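You operate a simulated robot arm through the tools that you are given. There is no shell and no other tool.

The job below is to be done with a simulated robot arm. You get a single attempt, and the scene is never put back.

Task
Blast the wide bracket bare in the blast box.
Fine: lay it on the turntable; hatch shut and latched before START; wait till the run ends; timer and air valves stay as set.
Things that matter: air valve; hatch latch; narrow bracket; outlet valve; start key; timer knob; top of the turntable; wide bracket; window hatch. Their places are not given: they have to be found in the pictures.

The check looks at the end state, three seconds after you hand in, the way a careful person would. Anything else that was tipped, shoved, dropped, spilled or broken makes it a failure.

Robot
A 6-joint arm with a two-finger gripper, fixed in place. Base frame: the origin is on the floor under the middle of its stand, x ahead of it, y to its left, z up. Readings come in m, rad, newtons and seconds.
It reaches about 1.572 m from its shoulder. Its first joint turns from -2.897 to 2.897 rad. Payload 2.45 kg.
Tool frame: the origin (TCP) lies between the finger pads and is the grasp point; the fingertips stand 0.02 m ahead of it; z points along the fingers, y is the line along which they close. The gripper opens to 0.14 m; its body begins 0.168 m behind the TCP.
Orientation is that of the tool frame in the base frame, as a unit quaternion [w, x, y, z]. With the fingers straight down and closing along the base's y, the tool's x points along the base's -x, its y along +y and its z along -z.

Tools
- The arm moves only by the tool apply_moves. Its argument "motion" is a list of rows, each a list of 7 numbers: the gripper command, from -1 (fully open) to 1 (shut), values between in proportion, then the shift along the base's x, y, z in m, then the turn, a rotation vector about the base's x, y, z in rad. In form: [[jaw, dx, dy, dz, wx, wy, wz], ...]. A call has 1 to 20 rows; each row is the pose to reach, as a shift and turn from the pose commanded when the call began. Rows are played at 5 a second. More than 0.05 m and 0.15 rad between two rows, or a gripper value outside its range, and nothing of the call is played. Where a pose cannot be reached the arm comes as near as it can. A force on the tool above 90 N (or 10 N above the force at the start of the call, whichever is more), or a blocked arm, ends the call early, and 0.2 s more pass. The fingers move at their own pace (about 0.045 m/s each) and stop on an object; they squeeze with about 28 N. The grip force told is the motor's: it shows also when the fingers shut on nothing. Time passes only in rows, and 0.2 s behind the last, so rows that repeat a pose let the fingers close. It gives the time, the measured TCP pose, the force on the tool (base axes), the opening and the grip force at its end, in the units of the frame above (readings bear some noise), with the torque about the TCP (base axes, N m) and any sound that the robot's microphone picked up, and new pictures: "views" is both (left out), scene, wrist or none.
- Cameras (640 x 400 px; columns grow to the right, rows downward): "scene" is fixed at [0.2221, -0.6508, 1.5255]; the picture's right is [0.18, -0.98, 0.00], its down [-0.53, -0.10, -0.84] and it looks along [0.83, 0.15, -0.54] (base axes); focal length 316 px, centre (320, 200). "wrist" rides on the gripper at [0.078, 0.011, -0.209] in the tool frame; the picture's right is [-0.14, 0.99, 0.00], its down [-0.92, -0.13, -0.37] and it looks along [-0.37, -0.05, 0.93] (tool axes); focal length 280 px, centre (320, 200).
- measure_at(camera, pixels): for up to 12 pixels [column, row] of the newest picture of that camera ("zoom" is the newest enlarged one), the place [x, y, z] in the base frame of the surface seen there, good to about 0.003 m. It takes no simulated time.
- enlarge(camera, box): a new picture of the part [left, top, right, bottom] of that camera's present view, enlarged. It takes no simulated time.
- hand_in(): hands the job in; it is judged then, once.

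Leave the gripper open and the arm clear of the work at the hand-in unless told otherwise.

The tools are called after "Call:" by a JSON object that holds its "api" and its "payload". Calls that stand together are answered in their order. apply_moves: Moves the arm, as the interface text tells. Its arguments: {"type":"object","properties":{"motion":{"type":"array","items":{"type":"array","items":{"type":"number"}}},"views":{"type":"string","enum":["both","scene","wrist","none"]}},"required":["motion"]} The other tools are called the same way: measure_at (camera, pixels) gives the place of the surface under pixels of a picture; enlarge (camera, box) takes an enlarged picture of a part of a camera's view; hand_in () hands the job in.

At the start:

```text
time_s: 0.0
ee_pos: [0.7964, -0.1809, 1.2561]
ee_rot: [0.0, 0.001, 1.0, -0.001]
wrist_force: [-0.4, -0.7, 0.5]
ft_torque: [0.04, -0.02, -0.01]
grip_width: 0.1402
gripper_force: 0.1
```

scene: 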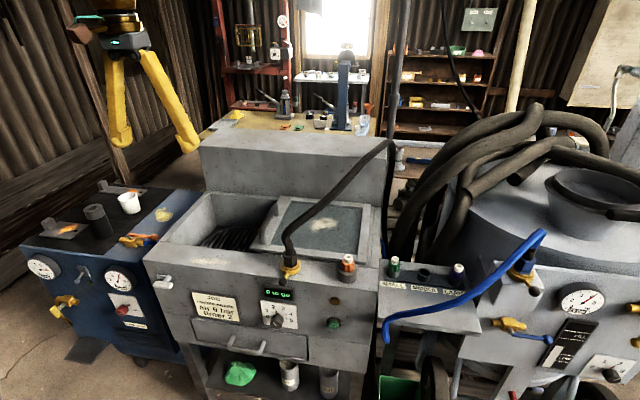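
wrist: 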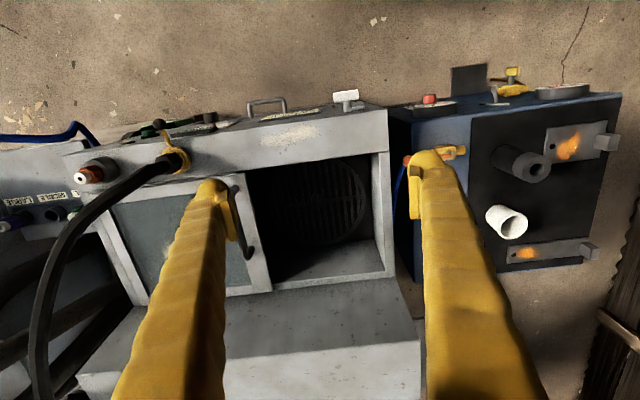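

I see a grey blast box in the middle with a half-open top window hatch, a blue bench on the left with two rusty-looking brackets, and a panel on the front. I'll enlarge several parts of the picture to identify everything.

Call:
{"api": "enlarge", "payload": {"camera": "scene", "box": [20, 160, 200, 350]}}

Call:
{"api": "enlarge", "payload": {"camera": "scene", "box": [140, 180, 400, 360]}}

Call:
{"api": "enlarge", "payload": {"camera": "wrist", "box": [380, 60, 640, 290]}}

Call:
{"api": "enlarge", "payload": {"camera": "scene", "box": [370, 220, 640, 400]}}

```text
2.11 times, centred on (110, 255) of scene
```

zoom: 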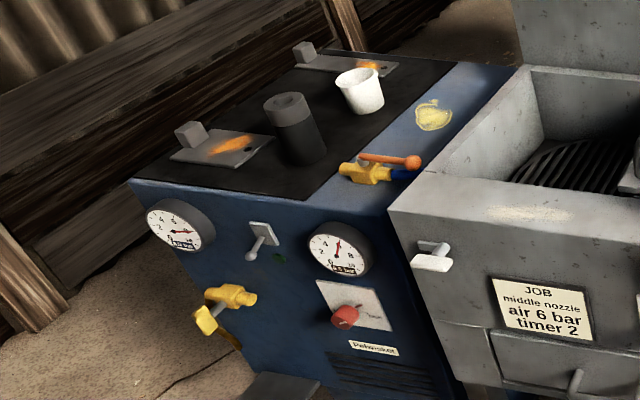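

```text
2.22 times, centred on (270, 270) of scene
```

zoom: 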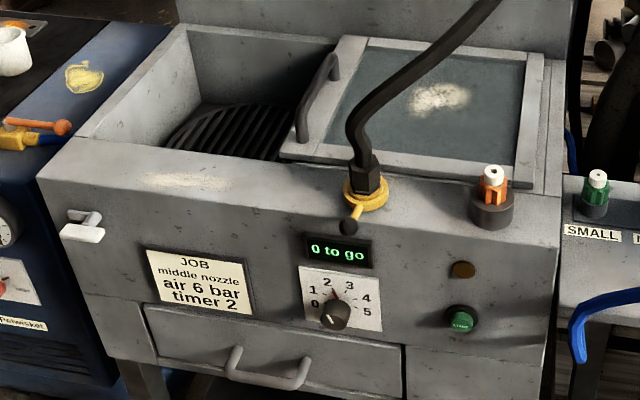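

```text
1.74 times, centred on (510, 175) of wrist
```

zoom: 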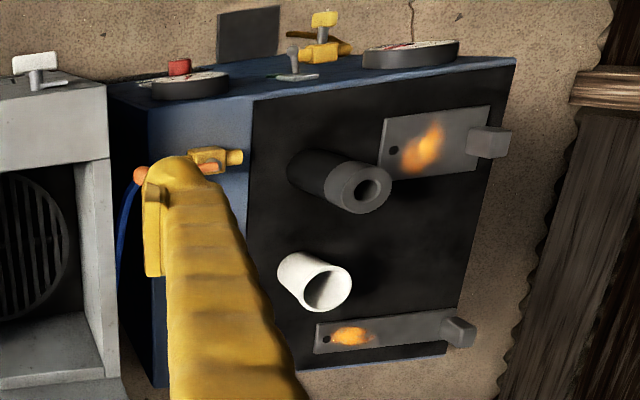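

```text
2.22 times, centred on (505, 310) of scene
```

zoom: 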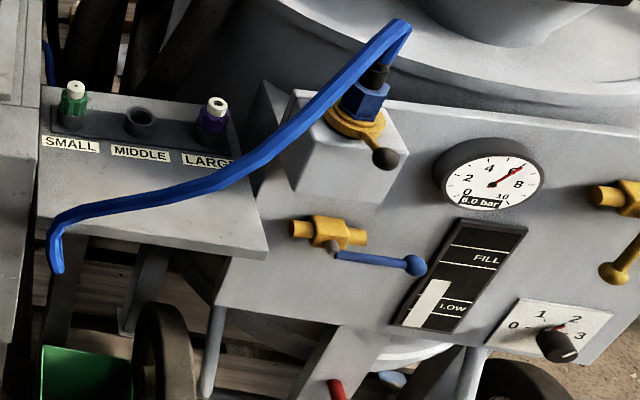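

The wide bracket looks like the near plate on the blue bench (wrist about (575,142)), the narrow one is at the back (wrist about (550,252)). I'll measure the brackets, the box opening, the turntable, the hatch and its handle.

Call:
{"api": "measure_at", "payload": {"camera": "wrist", "pixels": [[548, 130], [594, 122], [592, 156], [546, 162], [607, 142], [597, 140], [570, 145], [535, 165], [508, 222], [515, 262], [590, 250], [500, 200]]}}

Call:
{"api": "measure_at", "payload": {"camera": "wrist", "pixels": [[320, 200], [290, 195], [345, 230], [250, 160], [380, 150], [392, 270], [265, 290], [248, 240], [244, 200], [110, 215], [150, 300], [320, 275]]}}

Call:
{"api": "measure_at", "payload": {"camera": "scene", "pixels": [[290, 268], [347, 265], [334, 322], [277, 320], [268, 225], [275, 215], [160, 283], [230, 237], [336, 301], [258, 345], [310, 225], [375, 262]]}}

Call:
{"api": "enlarge", "payload": {"camera": "wrist", "box": [60, 80, 420, 310]}}

```text
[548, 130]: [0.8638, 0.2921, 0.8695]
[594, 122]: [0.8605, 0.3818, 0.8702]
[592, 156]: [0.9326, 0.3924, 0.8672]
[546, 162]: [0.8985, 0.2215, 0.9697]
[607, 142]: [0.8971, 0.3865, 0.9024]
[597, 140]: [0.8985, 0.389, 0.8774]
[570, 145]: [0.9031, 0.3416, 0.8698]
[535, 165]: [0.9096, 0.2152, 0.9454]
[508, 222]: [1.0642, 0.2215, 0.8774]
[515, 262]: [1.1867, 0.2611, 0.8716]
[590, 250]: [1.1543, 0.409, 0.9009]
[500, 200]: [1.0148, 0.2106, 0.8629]
```

```text
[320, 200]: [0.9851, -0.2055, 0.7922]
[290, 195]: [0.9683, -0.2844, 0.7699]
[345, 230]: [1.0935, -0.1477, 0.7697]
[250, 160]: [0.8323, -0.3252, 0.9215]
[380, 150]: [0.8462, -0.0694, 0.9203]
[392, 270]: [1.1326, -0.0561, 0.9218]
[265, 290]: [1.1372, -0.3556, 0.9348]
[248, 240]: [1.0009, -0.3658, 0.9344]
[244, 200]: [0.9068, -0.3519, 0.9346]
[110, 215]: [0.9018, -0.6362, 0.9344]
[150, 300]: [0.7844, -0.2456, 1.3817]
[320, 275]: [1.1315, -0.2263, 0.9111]
```

```text
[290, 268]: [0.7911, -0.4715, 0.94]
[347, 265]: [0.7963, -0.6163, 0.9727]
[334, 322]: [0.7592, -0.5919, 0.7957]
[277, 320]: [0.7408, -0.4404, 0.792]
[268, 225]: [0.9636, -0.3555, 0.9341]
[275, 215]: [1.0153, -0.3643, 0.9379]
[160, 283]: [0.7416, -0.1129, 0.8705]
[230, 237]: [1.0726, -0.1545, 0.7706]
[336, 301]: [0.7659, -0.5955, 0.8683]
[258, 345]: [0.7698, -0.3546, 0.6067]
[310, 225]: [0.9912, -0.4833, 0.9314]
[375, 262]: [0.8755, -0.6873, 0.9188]
```

```text
1.74 times, centred on (240, 195) of wrist
```

zoom: 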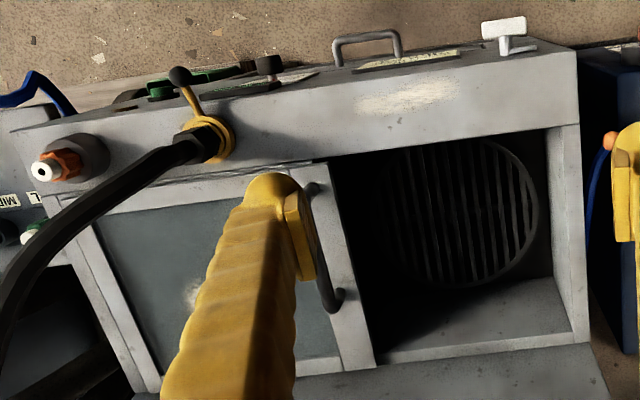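

The hatch is a sliding window (top z≈0.934) which now leaves the left opening free. Before moving I'll measure the tripod instrument and other tall things, and look closer at the latch (scene (160,283)).

Call:
{"api": "measure_at", "payload": {"camera": "scene", "pixels": [[115, 40], [170, 100], [120, 120], [85, 30], [390, 150], [340, 190], [300, 165], [370, 170], [130, 203], [97, 215], [60, 230], [135, 240]]}}

Call:
{"api": "enlarge", "payload": {"camera": "scene", "box": [140, 260, 200, 300]}}

Call:
{"api": "enlarge", "payload": {"camera": "scene", "box": [250, 270, 360, 340]}}

```text
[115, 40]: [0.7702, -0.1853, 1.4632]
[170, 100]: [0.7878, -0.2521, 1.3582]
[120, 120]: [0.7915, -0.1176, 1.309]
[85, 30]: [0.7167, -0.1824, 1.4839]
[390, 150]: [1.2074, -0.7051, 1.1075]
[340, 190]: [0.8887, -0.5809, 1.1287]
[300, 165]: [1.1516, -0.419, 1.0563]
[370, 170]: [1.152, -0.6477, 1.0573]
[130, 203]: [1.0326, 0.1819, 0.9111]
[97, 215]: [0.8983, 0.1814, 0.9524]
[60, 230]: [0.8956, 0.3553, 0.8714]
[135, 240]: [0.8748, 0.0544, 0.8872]
```

```text
10.00 times, centred on (170, 280) of scene
```

zoom: 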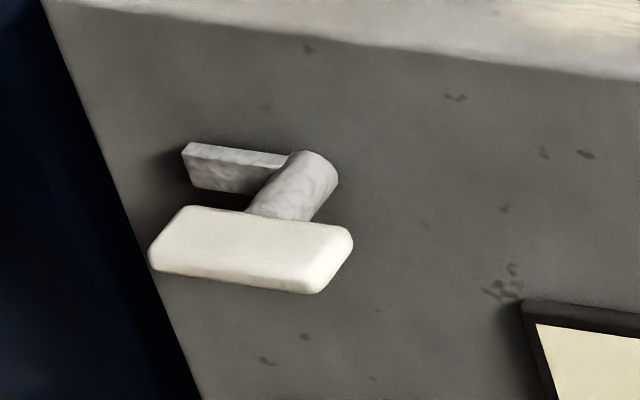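

```text
5.71 times, centred on (305, 305) of scene
```

zoom: 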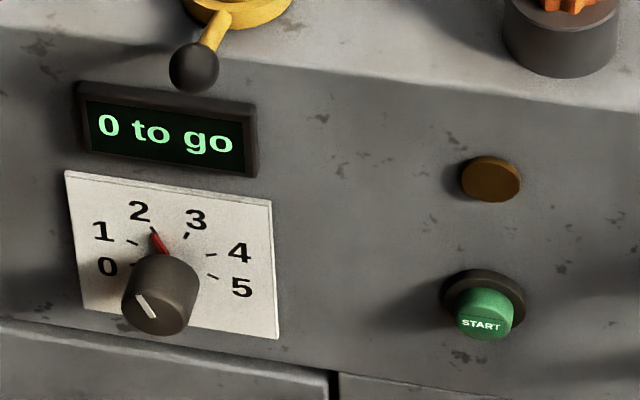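

The "tripod" is the gripper itself. The latch is a T-wing lying level, the timer stands at 2, and the display reads "0 to go". Next I move the open gripper to the left, high above the blue bench, to see the brackets from above.

Call:
{"api": "apply_moves", "payload": {"motion": [[-1, 0, 0.05, 0, 0, 0, 0], [-1, 0, 0.1, 0, 0, 0, 0], [-1, 0, 0.15, 0, 0, 0, 0], [-1, 0, 0.2, 0, 0, 0, 0], [-1, 0, 0.25, 0, 0, 0, 0], [-1, 0, 0.3, 0, 0, 0, 0], [-1, 0, 0.35, 0, 0, 0, 0], [-1, 0, 0.4, 0, 0, 0, 0], [-1, 0, 0.45, 0, 0, 0, 0], [-1, 0, 0.5, 0, 0, 0, 0], [-1, 0, 0.5, 0, 0, 0, 0]]}}

```text
time_s: 2.4
ee_pos: [0.8001, 0.3198, 1.2593]
ee_rot: [0.0, 0.0, 1.0, 0.0]
wrist_force: [-0.6, 1.0, -1.0]
ft_torque: [0.0, 0.0, -0.02]
grip_width: 0.1397
gripper_force: 0.2
```

scene: 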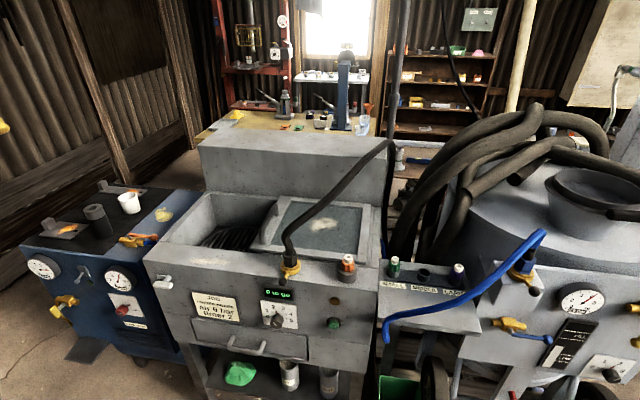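
wrist: 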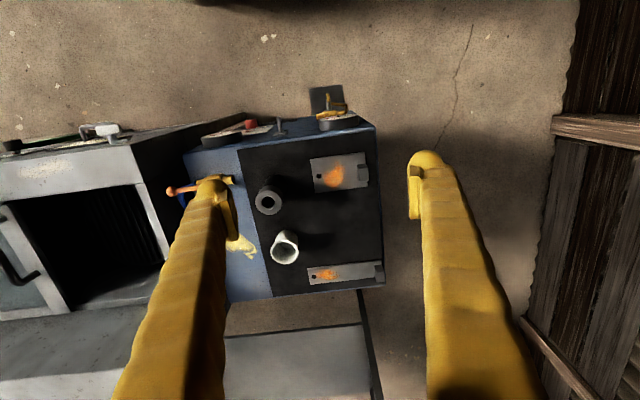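

Call:
{"api": "enlarge", "payload": {"camera": "wrist", "box": [230, 120, 400, 300]}}

Call:
{"api": "measure_at", "payload": {"camera": "wrist", "pixels": [[310, 159], [313, 192], [355, 154], [368, 154], [369, 185], [358, 187], [363, 170], [340, 175], [308, 268], [309, 284], [373, 263], [380, 275]]}}

```text
2.22 times, centred on (315, 210) of wrist
```

zoom: 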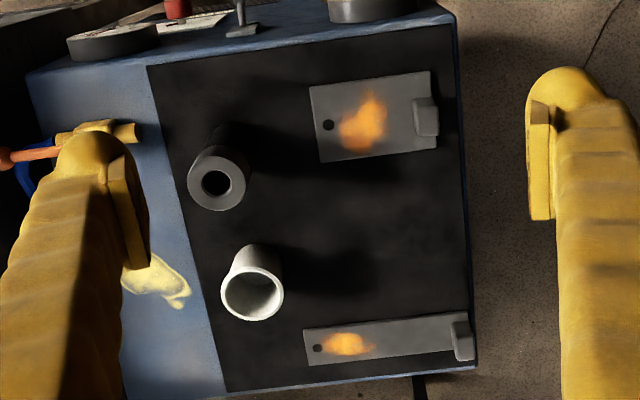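

```text
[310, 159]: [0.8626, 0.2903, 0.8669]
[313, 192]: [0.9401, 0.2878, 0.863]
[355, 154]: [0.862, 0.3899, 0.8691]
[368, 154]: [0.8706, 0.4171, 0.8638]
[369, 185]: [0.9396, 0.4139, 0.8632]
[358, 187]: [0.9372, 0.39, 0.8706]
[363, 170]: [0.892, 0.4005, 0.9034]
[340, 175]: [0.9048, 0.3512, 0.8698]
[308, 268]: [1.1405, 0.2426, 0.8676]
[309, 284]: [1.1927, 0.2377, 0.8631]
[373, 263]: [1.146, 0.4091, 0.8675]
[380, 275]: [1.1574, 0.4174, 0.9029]
```

The wide bracket: plate x≈0.862–0.938, y≈0.29–0.41, plate top z≈0.869, with a lug near its left end up to z≈0.903. I move the gripper above the lug for a closer look, partly closing the jaw to about 0.07 m.

Call:
{"api": "apply_moves", "payload": {"motion": [[0, 0.025, 0.02, -0.03, 0, 0, 0], [0, 0.05, 0.04, -0.06, 0, 0, 0], [0, 0.075, 0.06, -0.09, 0, 0, 0], [0, 0.1, 0.08, -0.12, 0, 0, 0], [0, 0.1, 0.08, -0.16, 0, 0, 0], [0, 0.1, 0.08, -0.2, 0, 0, 0], [0, 0.1, 0.08, -0.2, 0, 0, 0], [0, 0.1, 0.08, -0.2, 0, 0, 0]]}}

```text
time_s: 4.2
ee_pos: [0.8972, 0.4, 1.0552]
ee_rot: [-0.001, 0.001, 1.0, 0.0]
wrist_force: [-0.7, 0.1, 1.2]
ft_torque: [0.01, 0.02, 0.02]
grip_width: 0.0701
gripper_force: 0.0
```

scene: 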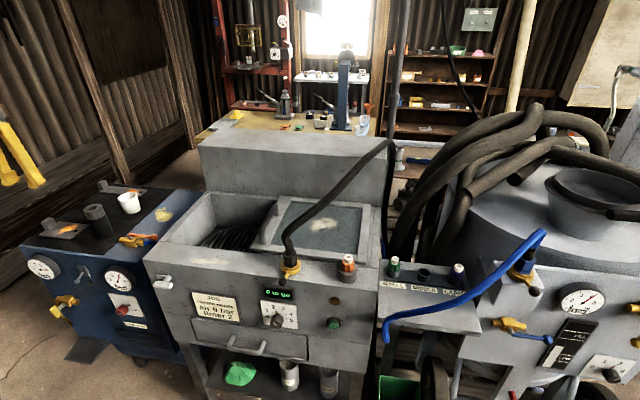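
wrist: 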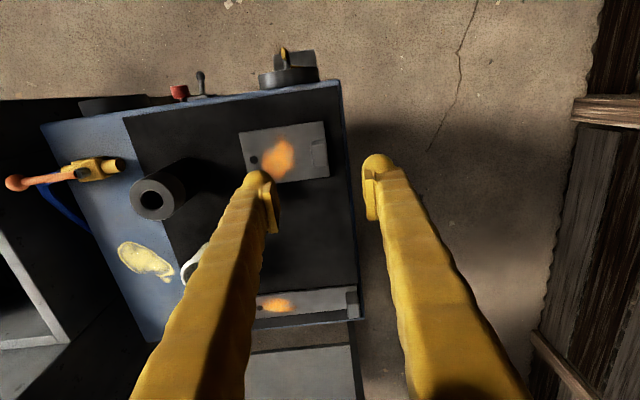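

I enlarge the wrist view of the wide bracket (about (290,150)) to see the lug's exact place.

Call:
{"api": "enlarge", "payload": {"camera": "wrist", "box": [220, 100, 380, 200]}}

```text
4.00 times, centred on (300, 150) of wrist
```

zoom: 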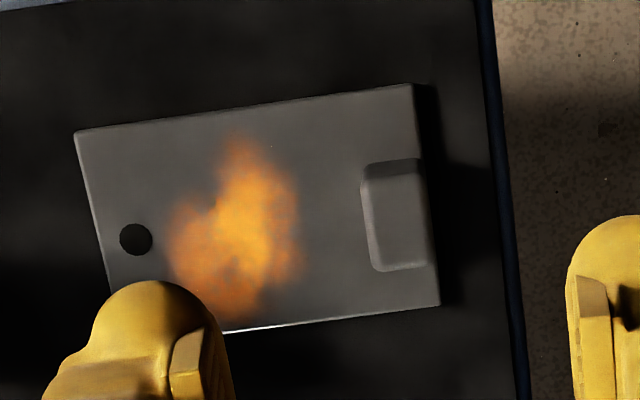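

Call:
{"api": "measure_at", "payload": {"camera": "zoom", "pixels": [[80, 135], [408, 88], [436, 300], [375, 190], [415, 180], [424, 255], [380, 262], [400, 165], [365, 200], [340, 200], [455, 280], [250, 220]]}}

```text
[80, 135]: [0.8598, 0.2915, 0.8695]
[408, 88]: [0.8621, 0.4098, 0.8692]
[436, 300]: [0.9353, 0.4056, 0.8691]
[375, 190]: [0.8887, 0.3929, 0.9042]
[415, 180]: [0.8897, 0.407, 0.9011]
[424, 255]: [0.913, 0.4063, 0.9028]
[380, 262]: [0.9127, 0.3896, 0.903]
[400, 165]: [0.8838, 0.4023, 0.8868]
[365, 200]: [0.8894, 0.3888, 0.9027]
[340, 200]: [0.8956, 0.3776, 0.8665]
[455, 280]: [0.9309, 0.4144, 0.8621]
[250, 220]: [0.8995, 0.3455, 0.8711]
```

The lug spans x≈0.882–0.917, y≈0.388–0.409, top z≈0.903, in line with the base axes, so the present jaw direction fits. I lower to TCP z≈0.897 over (0.899, 0.399) with jaw at 0.07 m, not closing yet.

Call:
{"api": "apply_moves", "payload": {"motion": [[0, 0.001, -0.001, -0.04, 0, 0, 0], [0, 0.001, -0.001, -0.08, 0, 0, 0], [0, 0.001, -0.001, -0.11, 0, 0, 0], [0, 0.001, -0.001, -0.13, 0, 0, 0], [0, 0.001, -0.001, -0.145, 0, 0, 0], [0, 0.001, -0.001, -0.155, 0, 0, 0], [0, 0.001, -0.001, -0.16, 0, 0, 0], [0, 0.001, -0.001, -0.16, 0, 0, 0]]}}

```text
time_s: 6.0
ee_pos: [0.8985, 0.3987, 0.8985]
ee_rot: [0.001, 0.0, 1.0, 0.0]
wrist_force: [-0.3, -0.9, -0.8]
ft_torque: [-0.01, -0.03, -0.02]
grip_width: 0.0704
gripper_force: 0.1
```

scene: 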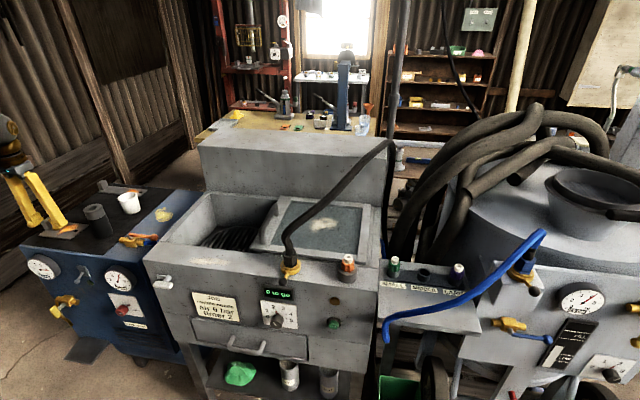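
wrist: 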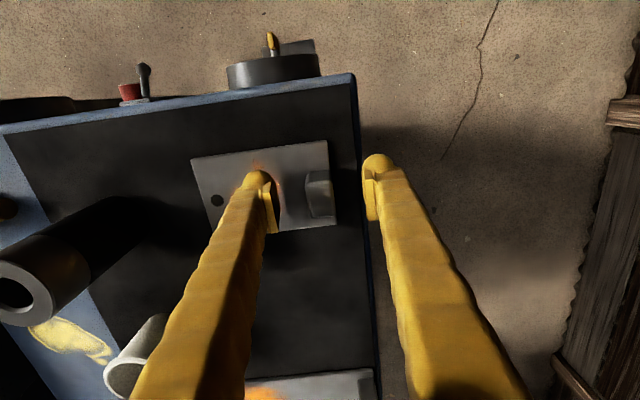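

The fingers stand on both sides of the lug (wrist about (318,193)). I close the jaw on it and hold.

Call:
{"api": "apply_moves", "payload": {"motion": [[0.4, 0, 0, 0, 0, 0, 0], [0.7, 0, 0, 0, 0, 0, 0], [1, 0, 0, 0, 0, 0, 0], [1, 0, 0, 0, 0, 0, 0], [1, 0, 0, 0, 0, 0, 0], [1, 0, 0, 0, 0, 0, 0]]}}

```text
time_s: 7.4
ee_pos: [0.8973, 0.399, 0.8959]
ee_rot: [0.0, 0.0, 1.0, 0.0]
wrist_force: [0.1, 2.0, 0.0]
ft_torque: [0.01, -0.06, 0.02]
grip_width: 0.021
gripper_force: 27.9
```

scene: 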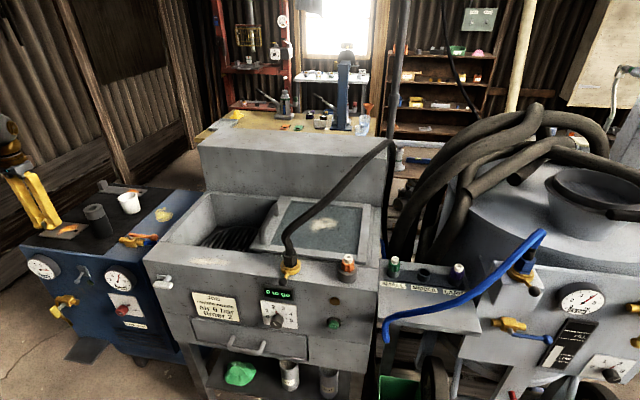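
wrist: 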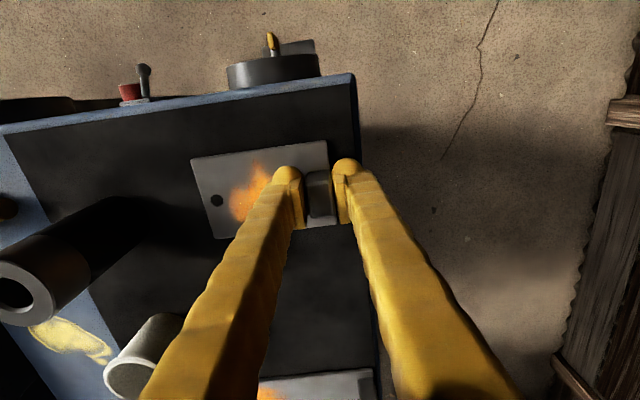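

The jaw holds the lug (0.021 m, 28 N). I lift straight up about 0.2 m.

Call:
{"api": "apply_moves", "payload": {"motion": [[1, 0, 0, 0.01, 0, 0, 0], [1, 0, 0, 0.03, 0, 0, 0], [1, 0, 0, 0.06, 0, 0, 0], [1, 0, 0, 0.1, 0, 0, 0], [1, 0, 0, 0.14, 0, 0, 0], [1, 0, 0, 0.18, 0, 0, 0], [1, 0, 0, 0.21, 0, 0, 0], [1, 0, 0, 0.21, 0, 0, 0]]}}

```text
time_s: 9.2
ee_pos: [0.8968, 0.3953, 1.1075]
ee_rot: [0.0, 0.0, 1.0, 0.0]
wrist_force: [0.5, -0.8, -5.2]
ft_torque: [0.16, 0.05, -0.02]
grip_width: 0.0209
gripper_force: 27.8
```

scene: 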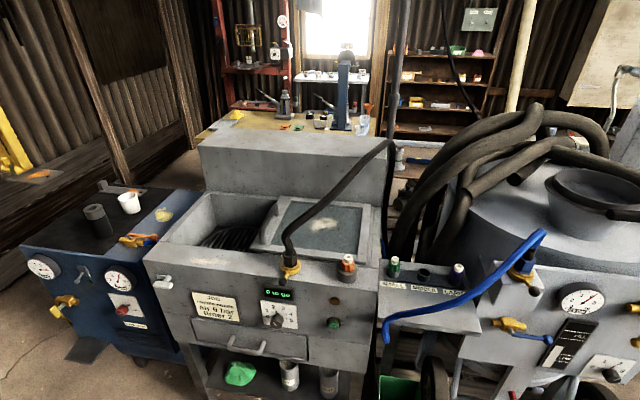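
wrist: 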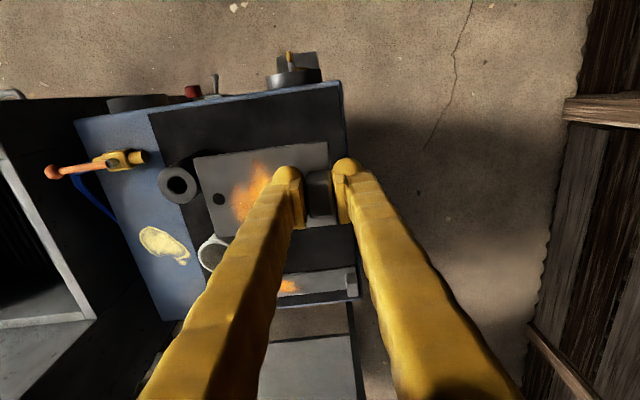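

The bracket hangs level in the grip (about 0.5 kg). I carry it at this height over the box opening and then look at the turntable from there.

Call:
{"api": "apply_moves", "payload": {"motion": [[1, 0.005, -0.04, 0.01, 0, 0, 0], [1, 0.01, -0.08, 0.02, 0, 0, 0], [1, 0.015, -0.12, 0.03, 0, 0, 0], [1, 0.02, -0.16, 0.03, 0, 0, 0], [1, 0.025, -0.2, 0.03, 0, 0, 0], [1, 0.03, -0.24, 0.03, 0, 0, 0], [1, 0.035, -0.28, 0.03, 0, 0, 0], [1, 0.04, -0.32, 0.03, 0, 0, 0], [1, 0.045, -0.36, 0.03, 0, 0, 0], [1, 0.05, -0.4, 0.03, 0, 0, 0], [1, 0.05, -0.44, 0.03, 0, 0, 0], [1, 0.05, -0.48, 0.03, 0, 0, 0], [1, 0.05, -0.51, 0.03, 0, 0, 0], [1, 0.05, -0.53, 0.03, 0, 0, 0], [1, 0.05, -0.54, 0.03, 0, 0, 0], [1, 0.05, -0.54, 0.03, 0, 0, 0]]}}

```text
time_s: 12.6
ee_pos: [0.9505, -0.1407, 1.137]
ee_rot: [0.0, 0.0, 1.0, 0.0]
wrist_force: [0.2, -0.5, -5.1]
ft_torque: [0.17, 0.04, 0.03]
grip_width: 0.021
gripper_force: 28.1
```

scene: 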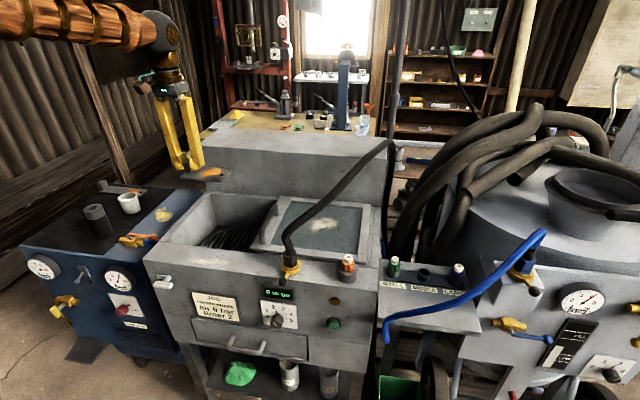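
wrist: 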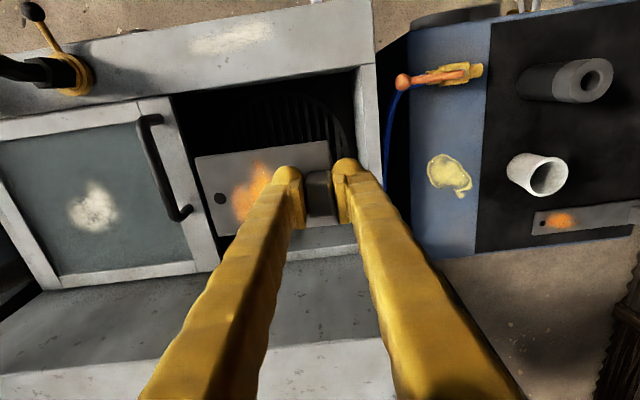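

I enlarge both views of the opening to find the turntable rim and centre.

Call:
{"api": "enlarge", "payload": {"camera": "wrist", "box": [160, 60, 400, 210]}}

Call:
{"api": "enlarge", "payload": {"camera": "scene", "box": [150, 180, 310, 280]}}

```text
2.67 times, centred on (280, 135) of wrist
```

zoom: 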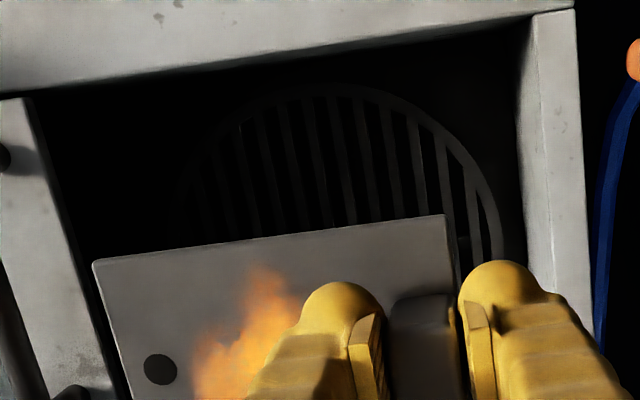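

```text
4.00 times, centred on (230, 230) of scene
```

zoom: 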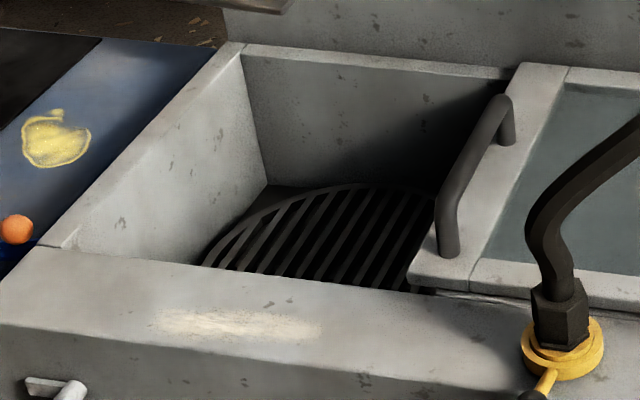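

Call:
{"api": "measure_at", "payload": {"camera": "zoom", "pixels": [[219, 247], [232, 228], [262, 209], [300, 195], [348, 187], [385, 189], [420, 195], [330, 230], [390, 270], [210, 262], [280, 265], [310, 205]]}}

Call:
{"api": "measure_at", "payload": {"camera": "wrist", "pixels": [[288, 94], [344, 146], [321, 109], [334, 123], [235, 116], [254, 101], [275, 94], [300, 95], [345, 153], [290, 120], [228, 128], [310, 130]]}}

```text
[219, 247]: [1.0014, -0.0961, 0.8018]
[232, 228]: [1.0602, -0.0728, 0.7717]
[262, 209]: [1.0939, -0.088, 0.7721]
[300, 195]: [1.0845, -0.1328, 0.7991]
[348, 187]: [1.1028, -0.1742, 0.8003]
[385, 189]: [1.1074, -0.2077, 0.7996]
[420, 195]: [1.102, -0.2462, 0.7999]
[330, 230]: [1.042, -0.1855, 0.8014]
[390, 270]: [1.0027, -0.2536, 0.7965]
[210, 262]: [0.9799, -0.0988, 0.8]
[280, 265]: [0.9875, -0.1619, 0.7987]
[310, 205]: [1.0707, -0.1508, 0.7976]
```

```text
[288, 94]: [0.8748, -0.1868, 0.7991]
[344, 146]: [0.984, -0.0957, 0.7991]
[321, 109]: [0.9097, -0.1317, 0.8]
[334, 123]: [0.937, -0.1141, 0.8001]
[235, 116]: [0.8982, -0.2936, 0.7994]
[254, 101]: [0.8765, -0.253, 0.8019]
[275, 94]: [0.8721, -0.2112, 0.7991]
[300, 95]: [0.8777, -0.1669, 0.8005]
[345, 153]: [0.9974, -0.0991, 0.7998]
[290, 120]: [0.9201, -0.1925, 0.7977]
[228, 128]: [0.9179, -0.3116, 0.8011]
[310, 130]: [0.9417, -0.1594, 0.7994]
```

Turntable top z≈0.800, centre about (0.99, −0.21), radius about 0.118. I move over it so that the plate's middle is at the centre (TCP at (0.99, −0.162)) and lower to about 2 cm above contact.

Call:
{"api": "apply_moves", "payload": {"motion": [[1, 0.02, -0.01, -0.02, 0, 0, 0], [1, 0.041, -0.0205, -0.05, 0, 0, 0], [1, 0.041, -0.0205, -0.09, 0, 0, 0], [1, 0.041, -0.0205, -0.13, 0, 0, 0], [1, 0.041, -0.0205, -0.17, 0, 0, 0], [1, 0.041, -0.0205, -0.21, 0, 0, 0], [1, 0.041, -0.0205, -0.24, 0, 0, 0], [1, 0.041, -0.0205, -0.265, 0, 0, 0], [1, 0.041, -0.0205, -0.28, 0, 0, 0], [1, 0.041, -0.0205, -0.28, 0, 0, 0]]}}

```text
time_s: 14.8
ee_pos: [0.9892, -0.1595, 0.853]
ee_rot: [0.0, 0.0, 1.0, 0.0]
wrist_force: [1.0, -0.9, -5.4]
ft_torque: [0.22, 0.02, 0.01]
grip_width: 0.021
gripper_force: 28.1
```

scene: 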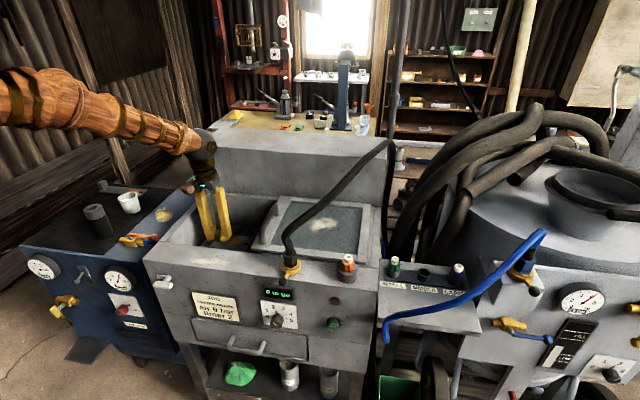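
wrist: 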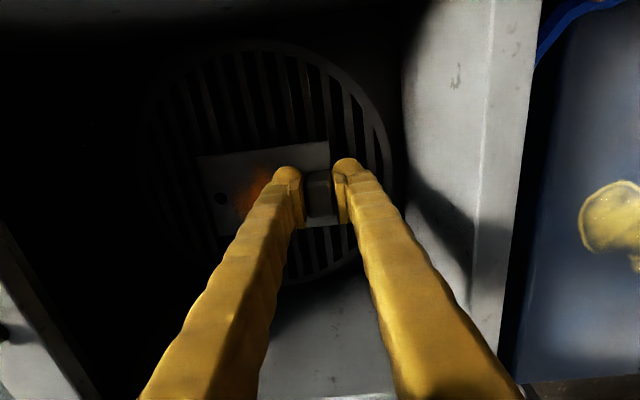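

The plate is over the middle of the disk. I lower in small steps to just about contact and read the force.

Call:
{"api": "apply_moves", "payload": {"motion": [[1, 0, 0, -0.01, 0, 0, 0], [1, 0, 0, -0.016, 0, 0, 0], [1, 0, 0, -0.019, 0, 0, 0], [1, 0, 0, -0.021, 0, 0, 0], [1, 0, 0, -0.021, 0, 0, 0]], "views": "none"}}

```text
time_s: 16.0
ee_pos: [0.9898, -0.1615, 0.8357]
ee_rot: [0.001, 0.0, 1.0, 0.0]
wrist_force: [-2.9, 1.8, 10.8]
ft_torque: [0.02, 0.14, -0.06]
grip_width: 0.021
gripper_force: 28.4
```

The force went from −5 to +11 N: the plate rests on the turntable. I ease up by half a millimetre and open the jaw to about 0.055 m.

Call:
{"api": "apply_moves", "payload": {"motion": [[1, 0, 0, 0.0005, 0, 0, 0], [0.6, 0, 0, 0.0005, 0, 0, 0], [0.4, 0, 0, 0.0005, 0, 0, 0], [0.22, 0, 0, 0.0005, 0, 0, 0], [0.22, 0, 0, 0.0005, 0, 0, 0], [0.22, 0, 0, 0.0005, 0, 0, 0]]}}

```text
time_s: 17.4
ee_pos: [0.9891, -0.1613, 0.8354]
ee_rot: [0.0, 0.0, 1.0, 0.0]
wrist_force: [-0.3, 0.2, 0.5]
ft_torque: [-0.04, -0.01, 0.0]
grip_width: 0.0549
gripper_force: 0.0
```

scene: 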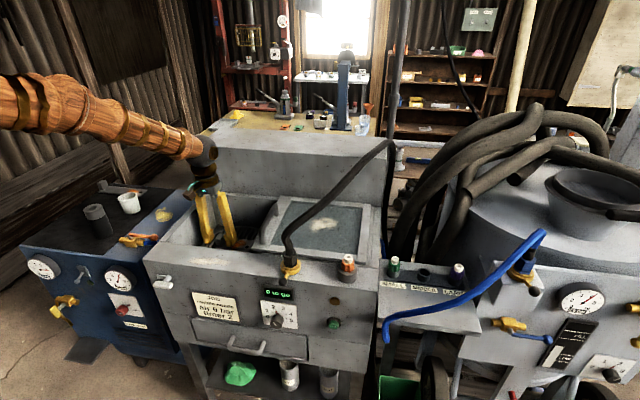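
wrist: 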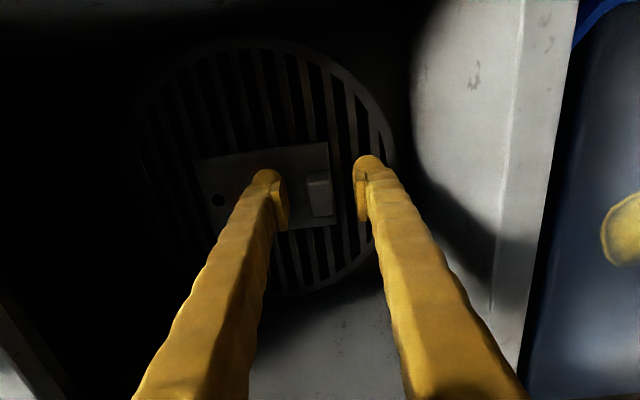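

The lug is free on both sides (wrist about (318,193)). I raise the gripper straight out of the box.

Call:
{"api": "apply_moves", "payload": {"motion": [[0.22, 0, 0, 0.02, 0, 0, 0], [0.22, 0, 0, 0.05, 0, 0, 0], [0.22, 0, 0, 0.09, 0, 0, 0], [0.22, 0, 0, 0.13, 0, 0, 0], [0.22, 0, 0, 0.17, 0, 0, 0], [0.22, 0, 0, 0.21, 0, 0, 0], [0.22, 0, 0, 0.25, 0, 0, 0], [0.22, 0, 0, 0.28, 0, 0, 0], [0.22, 0, 0, 0.28, 0, 0, 0]]}}

```text
time_s: 19.4
ee_pos: [0.9888, -0.1623, 1.1179]
ee_rot: [0.0, 0.0, 1.0, 0.0]
wrist_force: [0.2, -0.3, -0.3]
ft_torque: [0.03, 0.05, 0.01]
grip_width: 0.0547
gripper_force: 0.1
```

scene: 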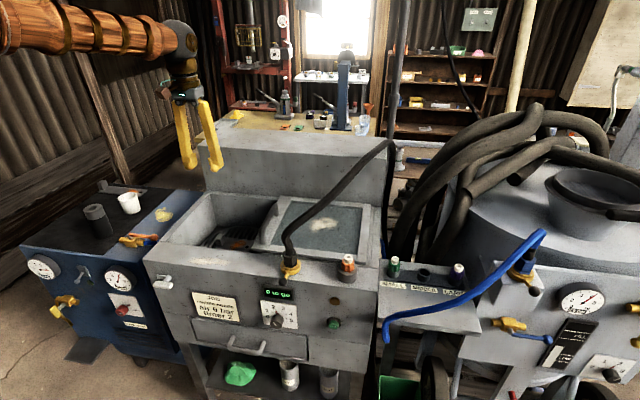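
wrist: 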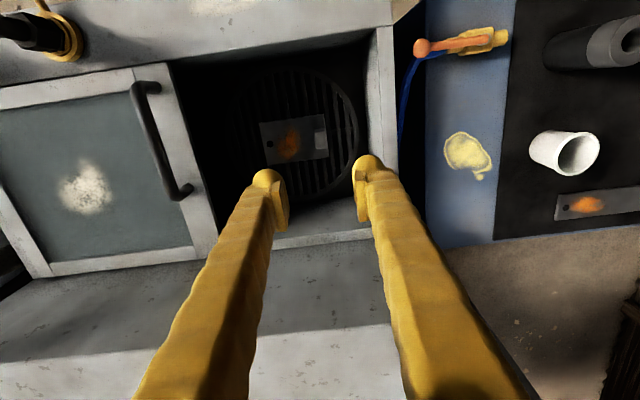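

The bracket lies on the turntable. Now the hatch handle: I enlarge the wrist view around (160,140) and measure it, along with the hatch edges.

Call:
{"api": "enlarge", "payload": {"camera": "wrist", "box": [80, 60, 280, 260]}}

Call:
{"api": "measure_at", "payload": {"camera": "wrist", "pixels": [[142, 90], [150, 120], [160, 150], [172, 180], [153, 135], [183, 192], [135, 80], [215, 230], [170, 70], [390, 100], [370, 225], [180, 110]]}}

Call:
{"api": "enlarge", "payload": {"camera": "scene", "box": [150, 180, 400, 300]}}

```text
2.00 times, centred on (180, 160) of wrist
```

zoom: 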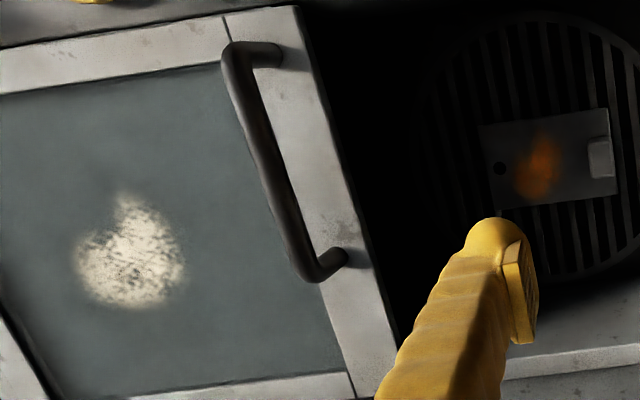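

```text
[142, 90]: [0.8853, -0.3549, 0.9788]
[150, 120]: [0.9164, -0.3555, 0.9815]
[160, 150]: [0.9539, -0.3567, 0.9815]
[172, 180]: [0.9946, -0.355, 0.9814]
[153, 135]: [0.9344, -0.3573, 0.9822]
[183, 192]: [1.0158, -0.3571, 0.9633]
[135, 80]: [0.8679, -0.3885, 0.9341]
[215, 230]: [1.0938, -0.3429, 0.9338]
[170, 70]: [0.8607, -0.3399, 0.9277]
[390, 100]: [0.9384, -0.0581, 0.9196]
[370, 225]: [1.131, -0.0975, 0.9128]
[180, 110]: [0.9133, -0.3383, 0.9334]
```

```text
2.56 times, centred on (275, 240) of scene
```

zoom: 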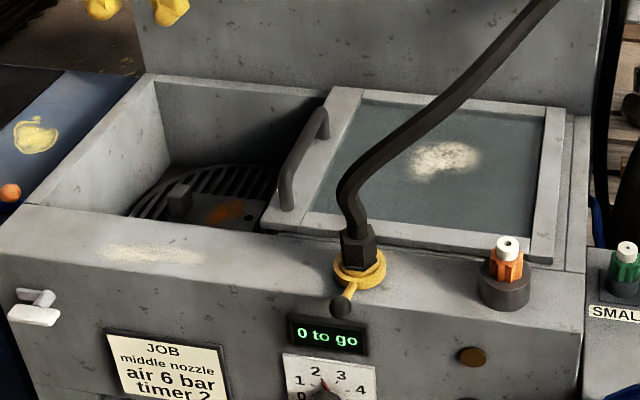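

The handle bar runs along x (0.885–1.01) at y≈−0.356, top z≈0.982, with the hatch top at z≈0.934; the hose keeps to y<−0.47. I go above the bar at x=0.95 and lower so the fingers straddle it.

Call:
{"api": "apply_moves", "payload": {"motion": [[0.22, -0.01, -0.045, 0, 0, 0, 0], [0.22, -0.02, -0.09, 0, 0, 0, 0], [0.22, -0.03, -0.135, 0, 0, 0, 0], [0.22, -0.039, -0.18, 0, 0, 0, 0], [0.22, -0.039, -0.1945, -0.02, 0, 0, 0], [0.22, -0.039, -0.1945, -0.06, 0, 0, 0], [0.22, -0.039, -0.1945, -0.09, 0, 0, 0], [0.22, -0.039, -0.1945, -0.09, 0, 0, 0]]}}

```text
time_s: 21.2
ee_pos: [0.9485, -0.3578, 1.0207]
ee_rot: [0.0, 0.0, 1.0, 0.0]
wrist_force: [0.2, -0.7, 0.5]
ft_torque: [-0.02, -0.01, 0.0]
grip_width: 0.0546
gripper_force: 0.1
```

scene: 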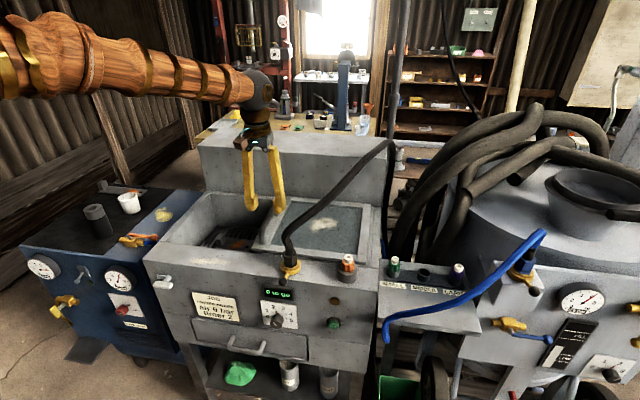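
wrist: 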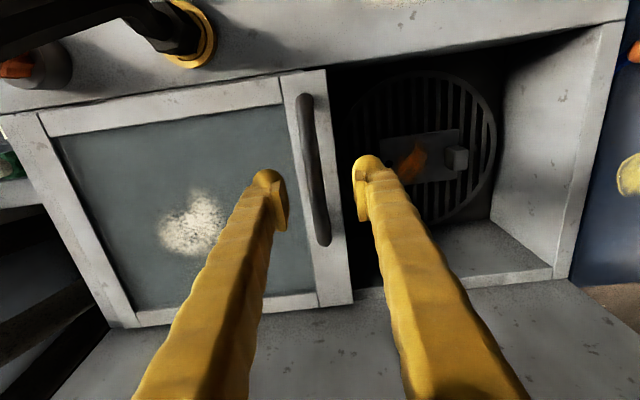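

The fingers are on both sides of the bar (wrist (315,170)). I lower 0.05 m and close on it.

Call:
{"api": "apply_moves", "payload": {"motion": [[0.22, 0, 0, -0.02, 0, 0, 0], [0.22, 0, 0, -0.04, 0, 0, 0], [0.22, 0, 0, -0.05, 0, 0, 0], [0.22, 0, 0, -0.05, 0, 0, 0], [0.5, 0, 0, -0.05, 0, 0, 0], [0.8, 0, 0, -0.05, 0, 0, 0], [1, 0, 0, -0.05, 0, 0, 0], [1, 0, 0, -0.05, 0, 0, 0], [1, 0, 0, -0.05, 0, 0, 0]]}}

```text
time_s: 23.2
ee_pos: [0.9498, -0.3585, 0.9755]
ee_rot: [0.0, 0.0, 1.0, 0.001]
wrist_force: [-0.7, -1.6, -2.6]
ft_torque: [-0.05, 0.03, 0.02]
grip_width: 0.0112
gripper_force: 38.3
```

scene: 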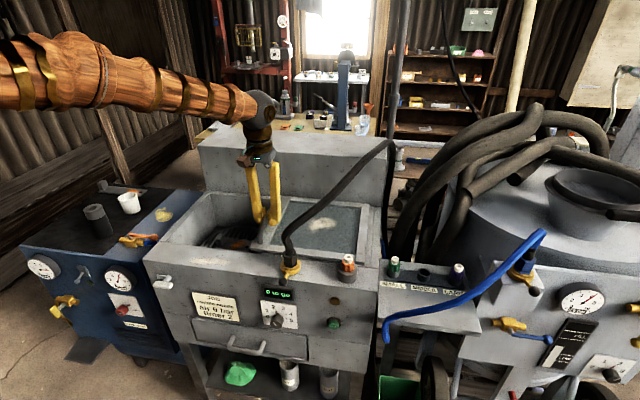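
wrist: 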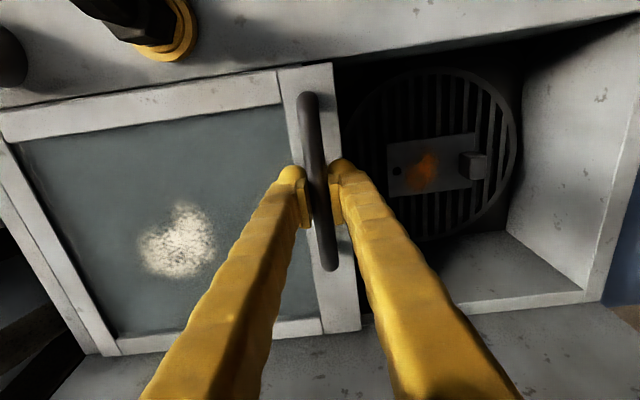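

The bar is gripped (0.011 m). I slide it toward +y by 0.2 m at gentle pace and watch the force.

Call:
{"api": "apply_moves", "payload": {"motion": [[1, 0, 0.01, 0, 0, 0, 0], [1, 0, 0.025, 0, 0, 0, 0], [1, 0, 0.045, 0, 0, 0, 0], [1, 0, 0.065, 0, 0, 0, 0], [1, 0, 0.085, 0, 0, 0, 0], [1, 0, 0.105, 0, 0, 0, 0], [1, 0, 0.125, 0, 0, 0, 0], [1, 0, 0.145, 0, 0, 0, 0], [1, 0, 0.165, 0, 0, 0, 0], [1, 0, 0.185, 0, 0, 0, 0], [1, 0, 0.2, 0, 0, 0, 0], [1, 0, 0.2, 0, 0, 0, 0]]}}

```text
time_s: 25.8
ee_pos: [0.9502, -0.1568, 0.9753]
ee_rot: [0.001, 0.0, 1.0, -0.001]
wrist_force: [34.1, 2.5, -12.3]
ft_torque: [0.02, -0.1, -0.04]
grip_width: 0.0116
gripper_force: 38.5
```

scene: 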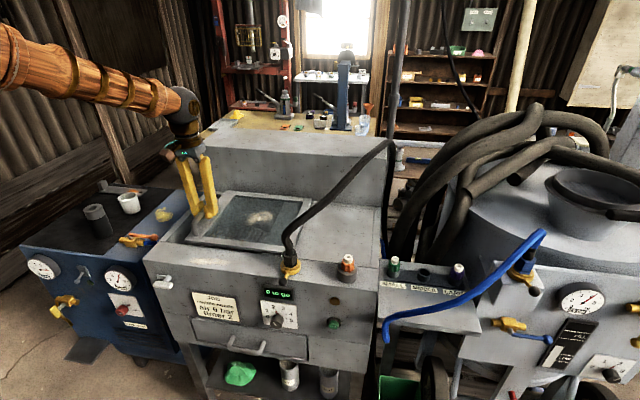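
wrist: 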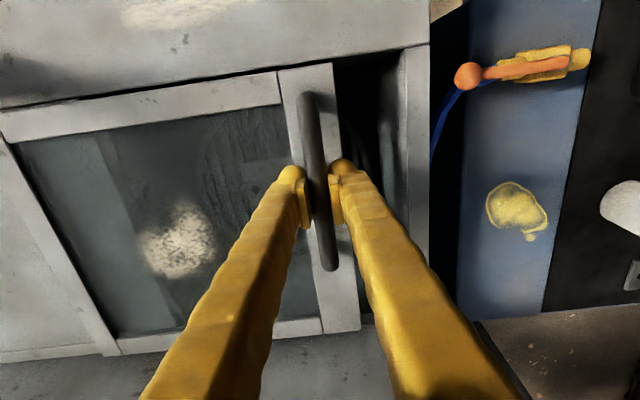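

The hatch has slid 0.2 m with a side force of 34 N along x, so the track may be slightly skew. I measure the hatch edges and track to see the direction and the remaining gap.

Call:
{"api": "measure_at", "payload": {"camera": "wrist", "pixels": [[10, 125], [140, 100], [270, 85], [320, 75], [328, 80], [345, 200], [355, 310], [402, 80], [408, 150], [415, 230], [120, 345], [310, 325]]}}

Call:
{"api": "enlarge", "payload": {"camera": "scene", "box": [150, 170, 400, 300]}}

```text
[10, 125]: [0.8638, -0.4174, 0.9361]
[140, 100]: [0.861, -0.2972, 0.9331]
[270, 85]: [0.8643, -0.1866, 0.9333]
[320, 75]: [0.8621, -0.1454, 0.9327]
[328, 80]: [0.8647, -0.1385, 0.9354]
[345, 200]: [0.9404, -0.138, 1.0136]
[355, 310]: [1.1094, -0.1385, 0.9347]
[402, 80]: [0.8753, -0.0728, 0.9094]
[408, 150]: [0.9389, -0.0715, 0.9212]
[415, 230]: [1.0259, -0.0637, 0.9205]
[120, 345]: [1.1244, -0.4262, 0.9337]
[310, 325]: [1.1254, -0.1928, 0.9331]
```

```text
2.56 times, centred on (275, 235) of scene
```

zoom: 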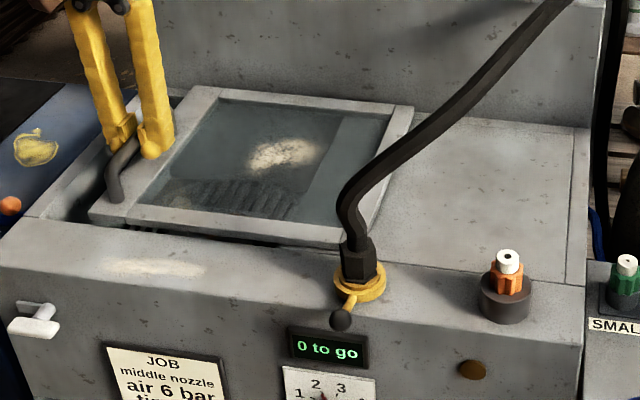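

The hatch's left edge is at y≈−0.137, the rim's inner edge near y≈−0.075, so roughly 0.06–0.07 m remain. I relieve 2 mm in x and 1 mm in z, then slide another 0.05 m.

Call:
{"api": "apply_moves", "payload": {"motion": [[1, 0.001, 0, -0.0005, 0, 0, 0], [1, 0.002, 0, -0.001, 0, 0, 0], [1, 0.002, 0.015, -0.001, 0, 0, 0], [1, 0.002, 0.03, -0.001, 0, 0, 0], [1, 0.002, 0.04, -0.001, 0, 0, 0], [1, 0.002, 0.05, -0.001, 0, 0, 0], [1, 0.002, 0.05, -0.001, 0, 0, 0]]}}

```text
time_s: 27.4
ee_pos: [0.9508, -0.1056, 0.9751]
ee_rot: [-0.001, 0.0, 1.0, -0.001]
wrist_force: [-34.9, 2.9, 6.6]
ft_torque: [-0.01, 0.11, 0.0]
grip_width: 0.0116
gripper_force: 38.4
```

scene: 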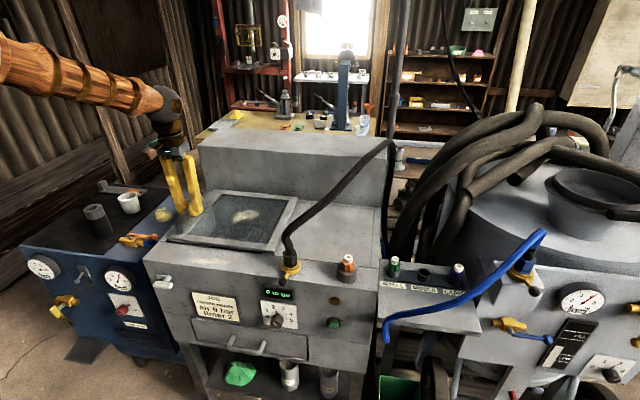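
wrist: 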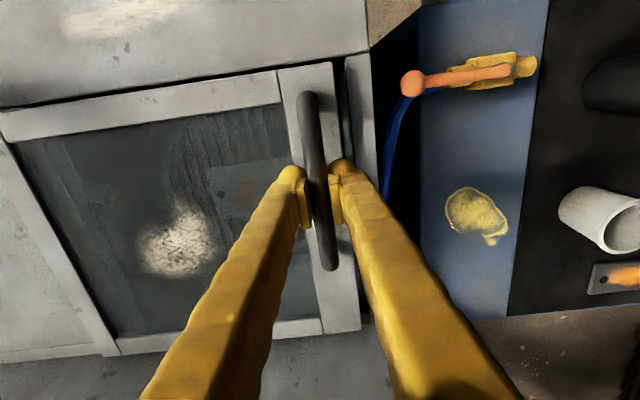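

The x-force flipped sign, so I go back 1 mm in x. A narrow gap is left at wrist (345,100). I slide another 12 mm in small steps.

Call:
{"api": "apply_moves", "payload": {"motion": [[1, -0.001, 0, 0.0005, 0, 0, 0], [1, -0.001, 0.003, 0.0005, 0, 0, 0], [1, -0.001, 0.006, 0.0005, 0, 0, 0], [1, -0.001, 0.009, 0.0005, 0, 0, 0], [1, -0.001, 0.012, 0.0005, 0, 0, 0], [1, -0.001, 0.012, 0.0005, 0, 0, 0]], "views": "wrist"}}

```text
time_s: 28.8
ee_pos: [0.9503, -0.094, 0.9747]
ee_rot: [-0.001, 0.0, 1.0, 0.001]
wrist_force: [-28.1, -2.7, -24.9]
ft_torque: [0.0, 0.12, 0.0]
grip_width: 0.0114
gripper_force: 38.3
```

wrist: 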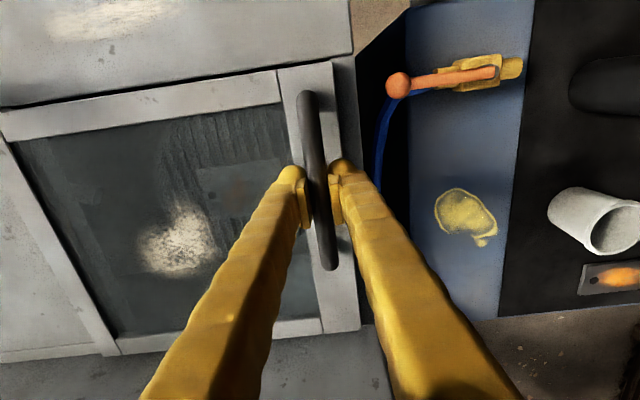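

Call:
{"api": "enlarge", "payload": {"camera": "wrist", "box": [270, 40, 410, 140]}}

Call:
{"api": "measure_at", "payload": {"camera": "wrist", "pixels": [[325, 80], [332, 90], [338, 90], [345, 90], [350, 90], [345, 70], [350, 50], [358, 300], [350, 310], [368, 310], [20, 340], [100, 350]]}}

```text
4.00 times, centred on (340, 90) of wrist
```

zoom: 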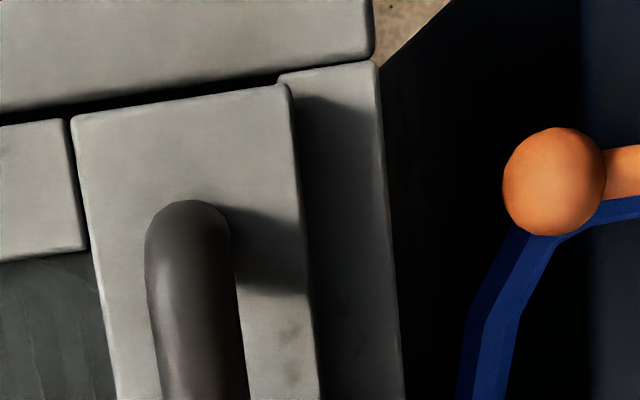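

```text
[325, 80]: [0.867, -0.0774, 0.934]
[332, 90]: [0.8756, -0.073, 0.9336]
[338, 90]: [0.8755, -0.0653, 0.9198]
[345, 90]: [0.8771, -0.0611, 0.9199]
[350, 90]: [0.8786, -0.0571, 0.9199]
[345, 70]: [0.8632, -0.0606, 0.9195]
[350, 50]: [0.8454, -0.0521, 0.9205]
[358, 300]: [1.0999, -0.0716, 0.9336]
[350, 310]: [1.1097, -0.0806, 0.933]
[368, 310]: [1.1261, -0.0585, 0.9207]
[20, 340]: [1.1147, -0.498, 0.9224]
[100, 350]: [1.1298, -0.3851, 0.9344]
```

The hatch edge (y≈−0.073) now just overlaps the left rim, with no stop felt yet. I keep sliding in 2 mm steps up to 16 mm more until I feel the end stop.

Call:
{"api": "apply_moves", "payload": {"motion": [[1, -0.001, 0.002, -0.0005, 0, 0, 0], [1, -0.001, 0.004, -0.0005, 0, 0, 0], [1, -0.001, 0.006, -0.0005, 0, 0, 0], [1, -0.001, 0.008, -0.0005, 0, 0, 0], [1, -0.001, 0.008, -0.0005, 0, 0, 0]], "views": "none"}}

```text
time_s: 30.0
ee_pos: [0.9506, -0.0861, 0.9759]
ee_rot: [0.001, 0.0, 1.0, 0.0]
wrist_force: [30.7, -1.1, -19.6]
ft_torque: [0.01, -0.07, -0.01]
grip_width: 0.0113
gripper_force: 38.0
```

Still moving freely. I go on another 10 mm in 2 mm steps.

Call:
{"api": "apply_moves", "payload": {"motion": [[1, 0.0005, 0.002, -0.0005, 0, 0, 0], [1, 0.0005, 0.004, -0.0005, 0, 0, 0], [1, 0.0005, 0.006, -0.0005, 0, 0, 0], [1, 0.0005, 0.008, -0.0005, 0, 0, 0], [1, 0.0005, 0.01, -0.0005, 0, 0, 0], [1, 0.0005, 0.01, -0.0005, 0, 0, 0]], "views": "wrist"}}

```text
time_s: 31.4
ee_pos: [0.9501, -0.078, 0.9749]
ee_rot: [0.0, 0.0, 1.0, -0.001]
wrist_force: [-15.5, -25.4, 28.1]
ft_torque: [-0.1, 0.12, 0.0]
grip_width: 0.0115
gripper_force: 38.4
```

wrist: 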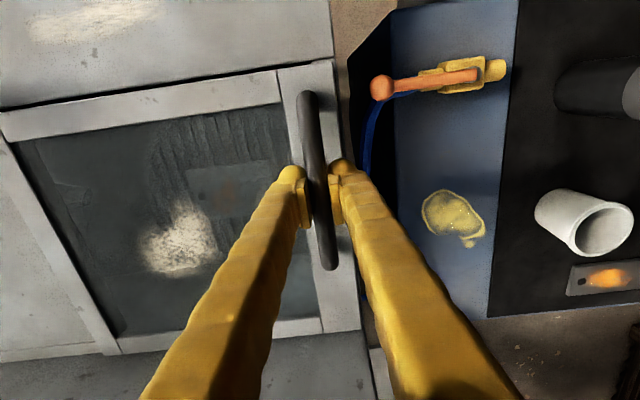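

Now a counter-force of −25 N in y appears: this may be the end stop. I push 1.5 mm more to confirm that it does not move any further.

Call:
{"api": "apply_moves", "payload": {"motion": [[1, 0, 0.0008, 0.0005, 0, 0, 0], [1, 0, 0.0015, 0.0005, 0, 0, 0], [1, 0, 0.0015, 0.0005, 0, 0, 0]], "views": "none"}}

```text
time_s: 32.2
ee_pos: [0.952, -0.0782, 0.9762]
ee_rot: [0.001, 0.001, 1.0, -0.001]
wrist_force: [-7.0, -57.7, 34.2]
ft_torque: [-0.24, 0.0, 0.04]
grip_width: 0.0114
gripper_force: 38.4
```

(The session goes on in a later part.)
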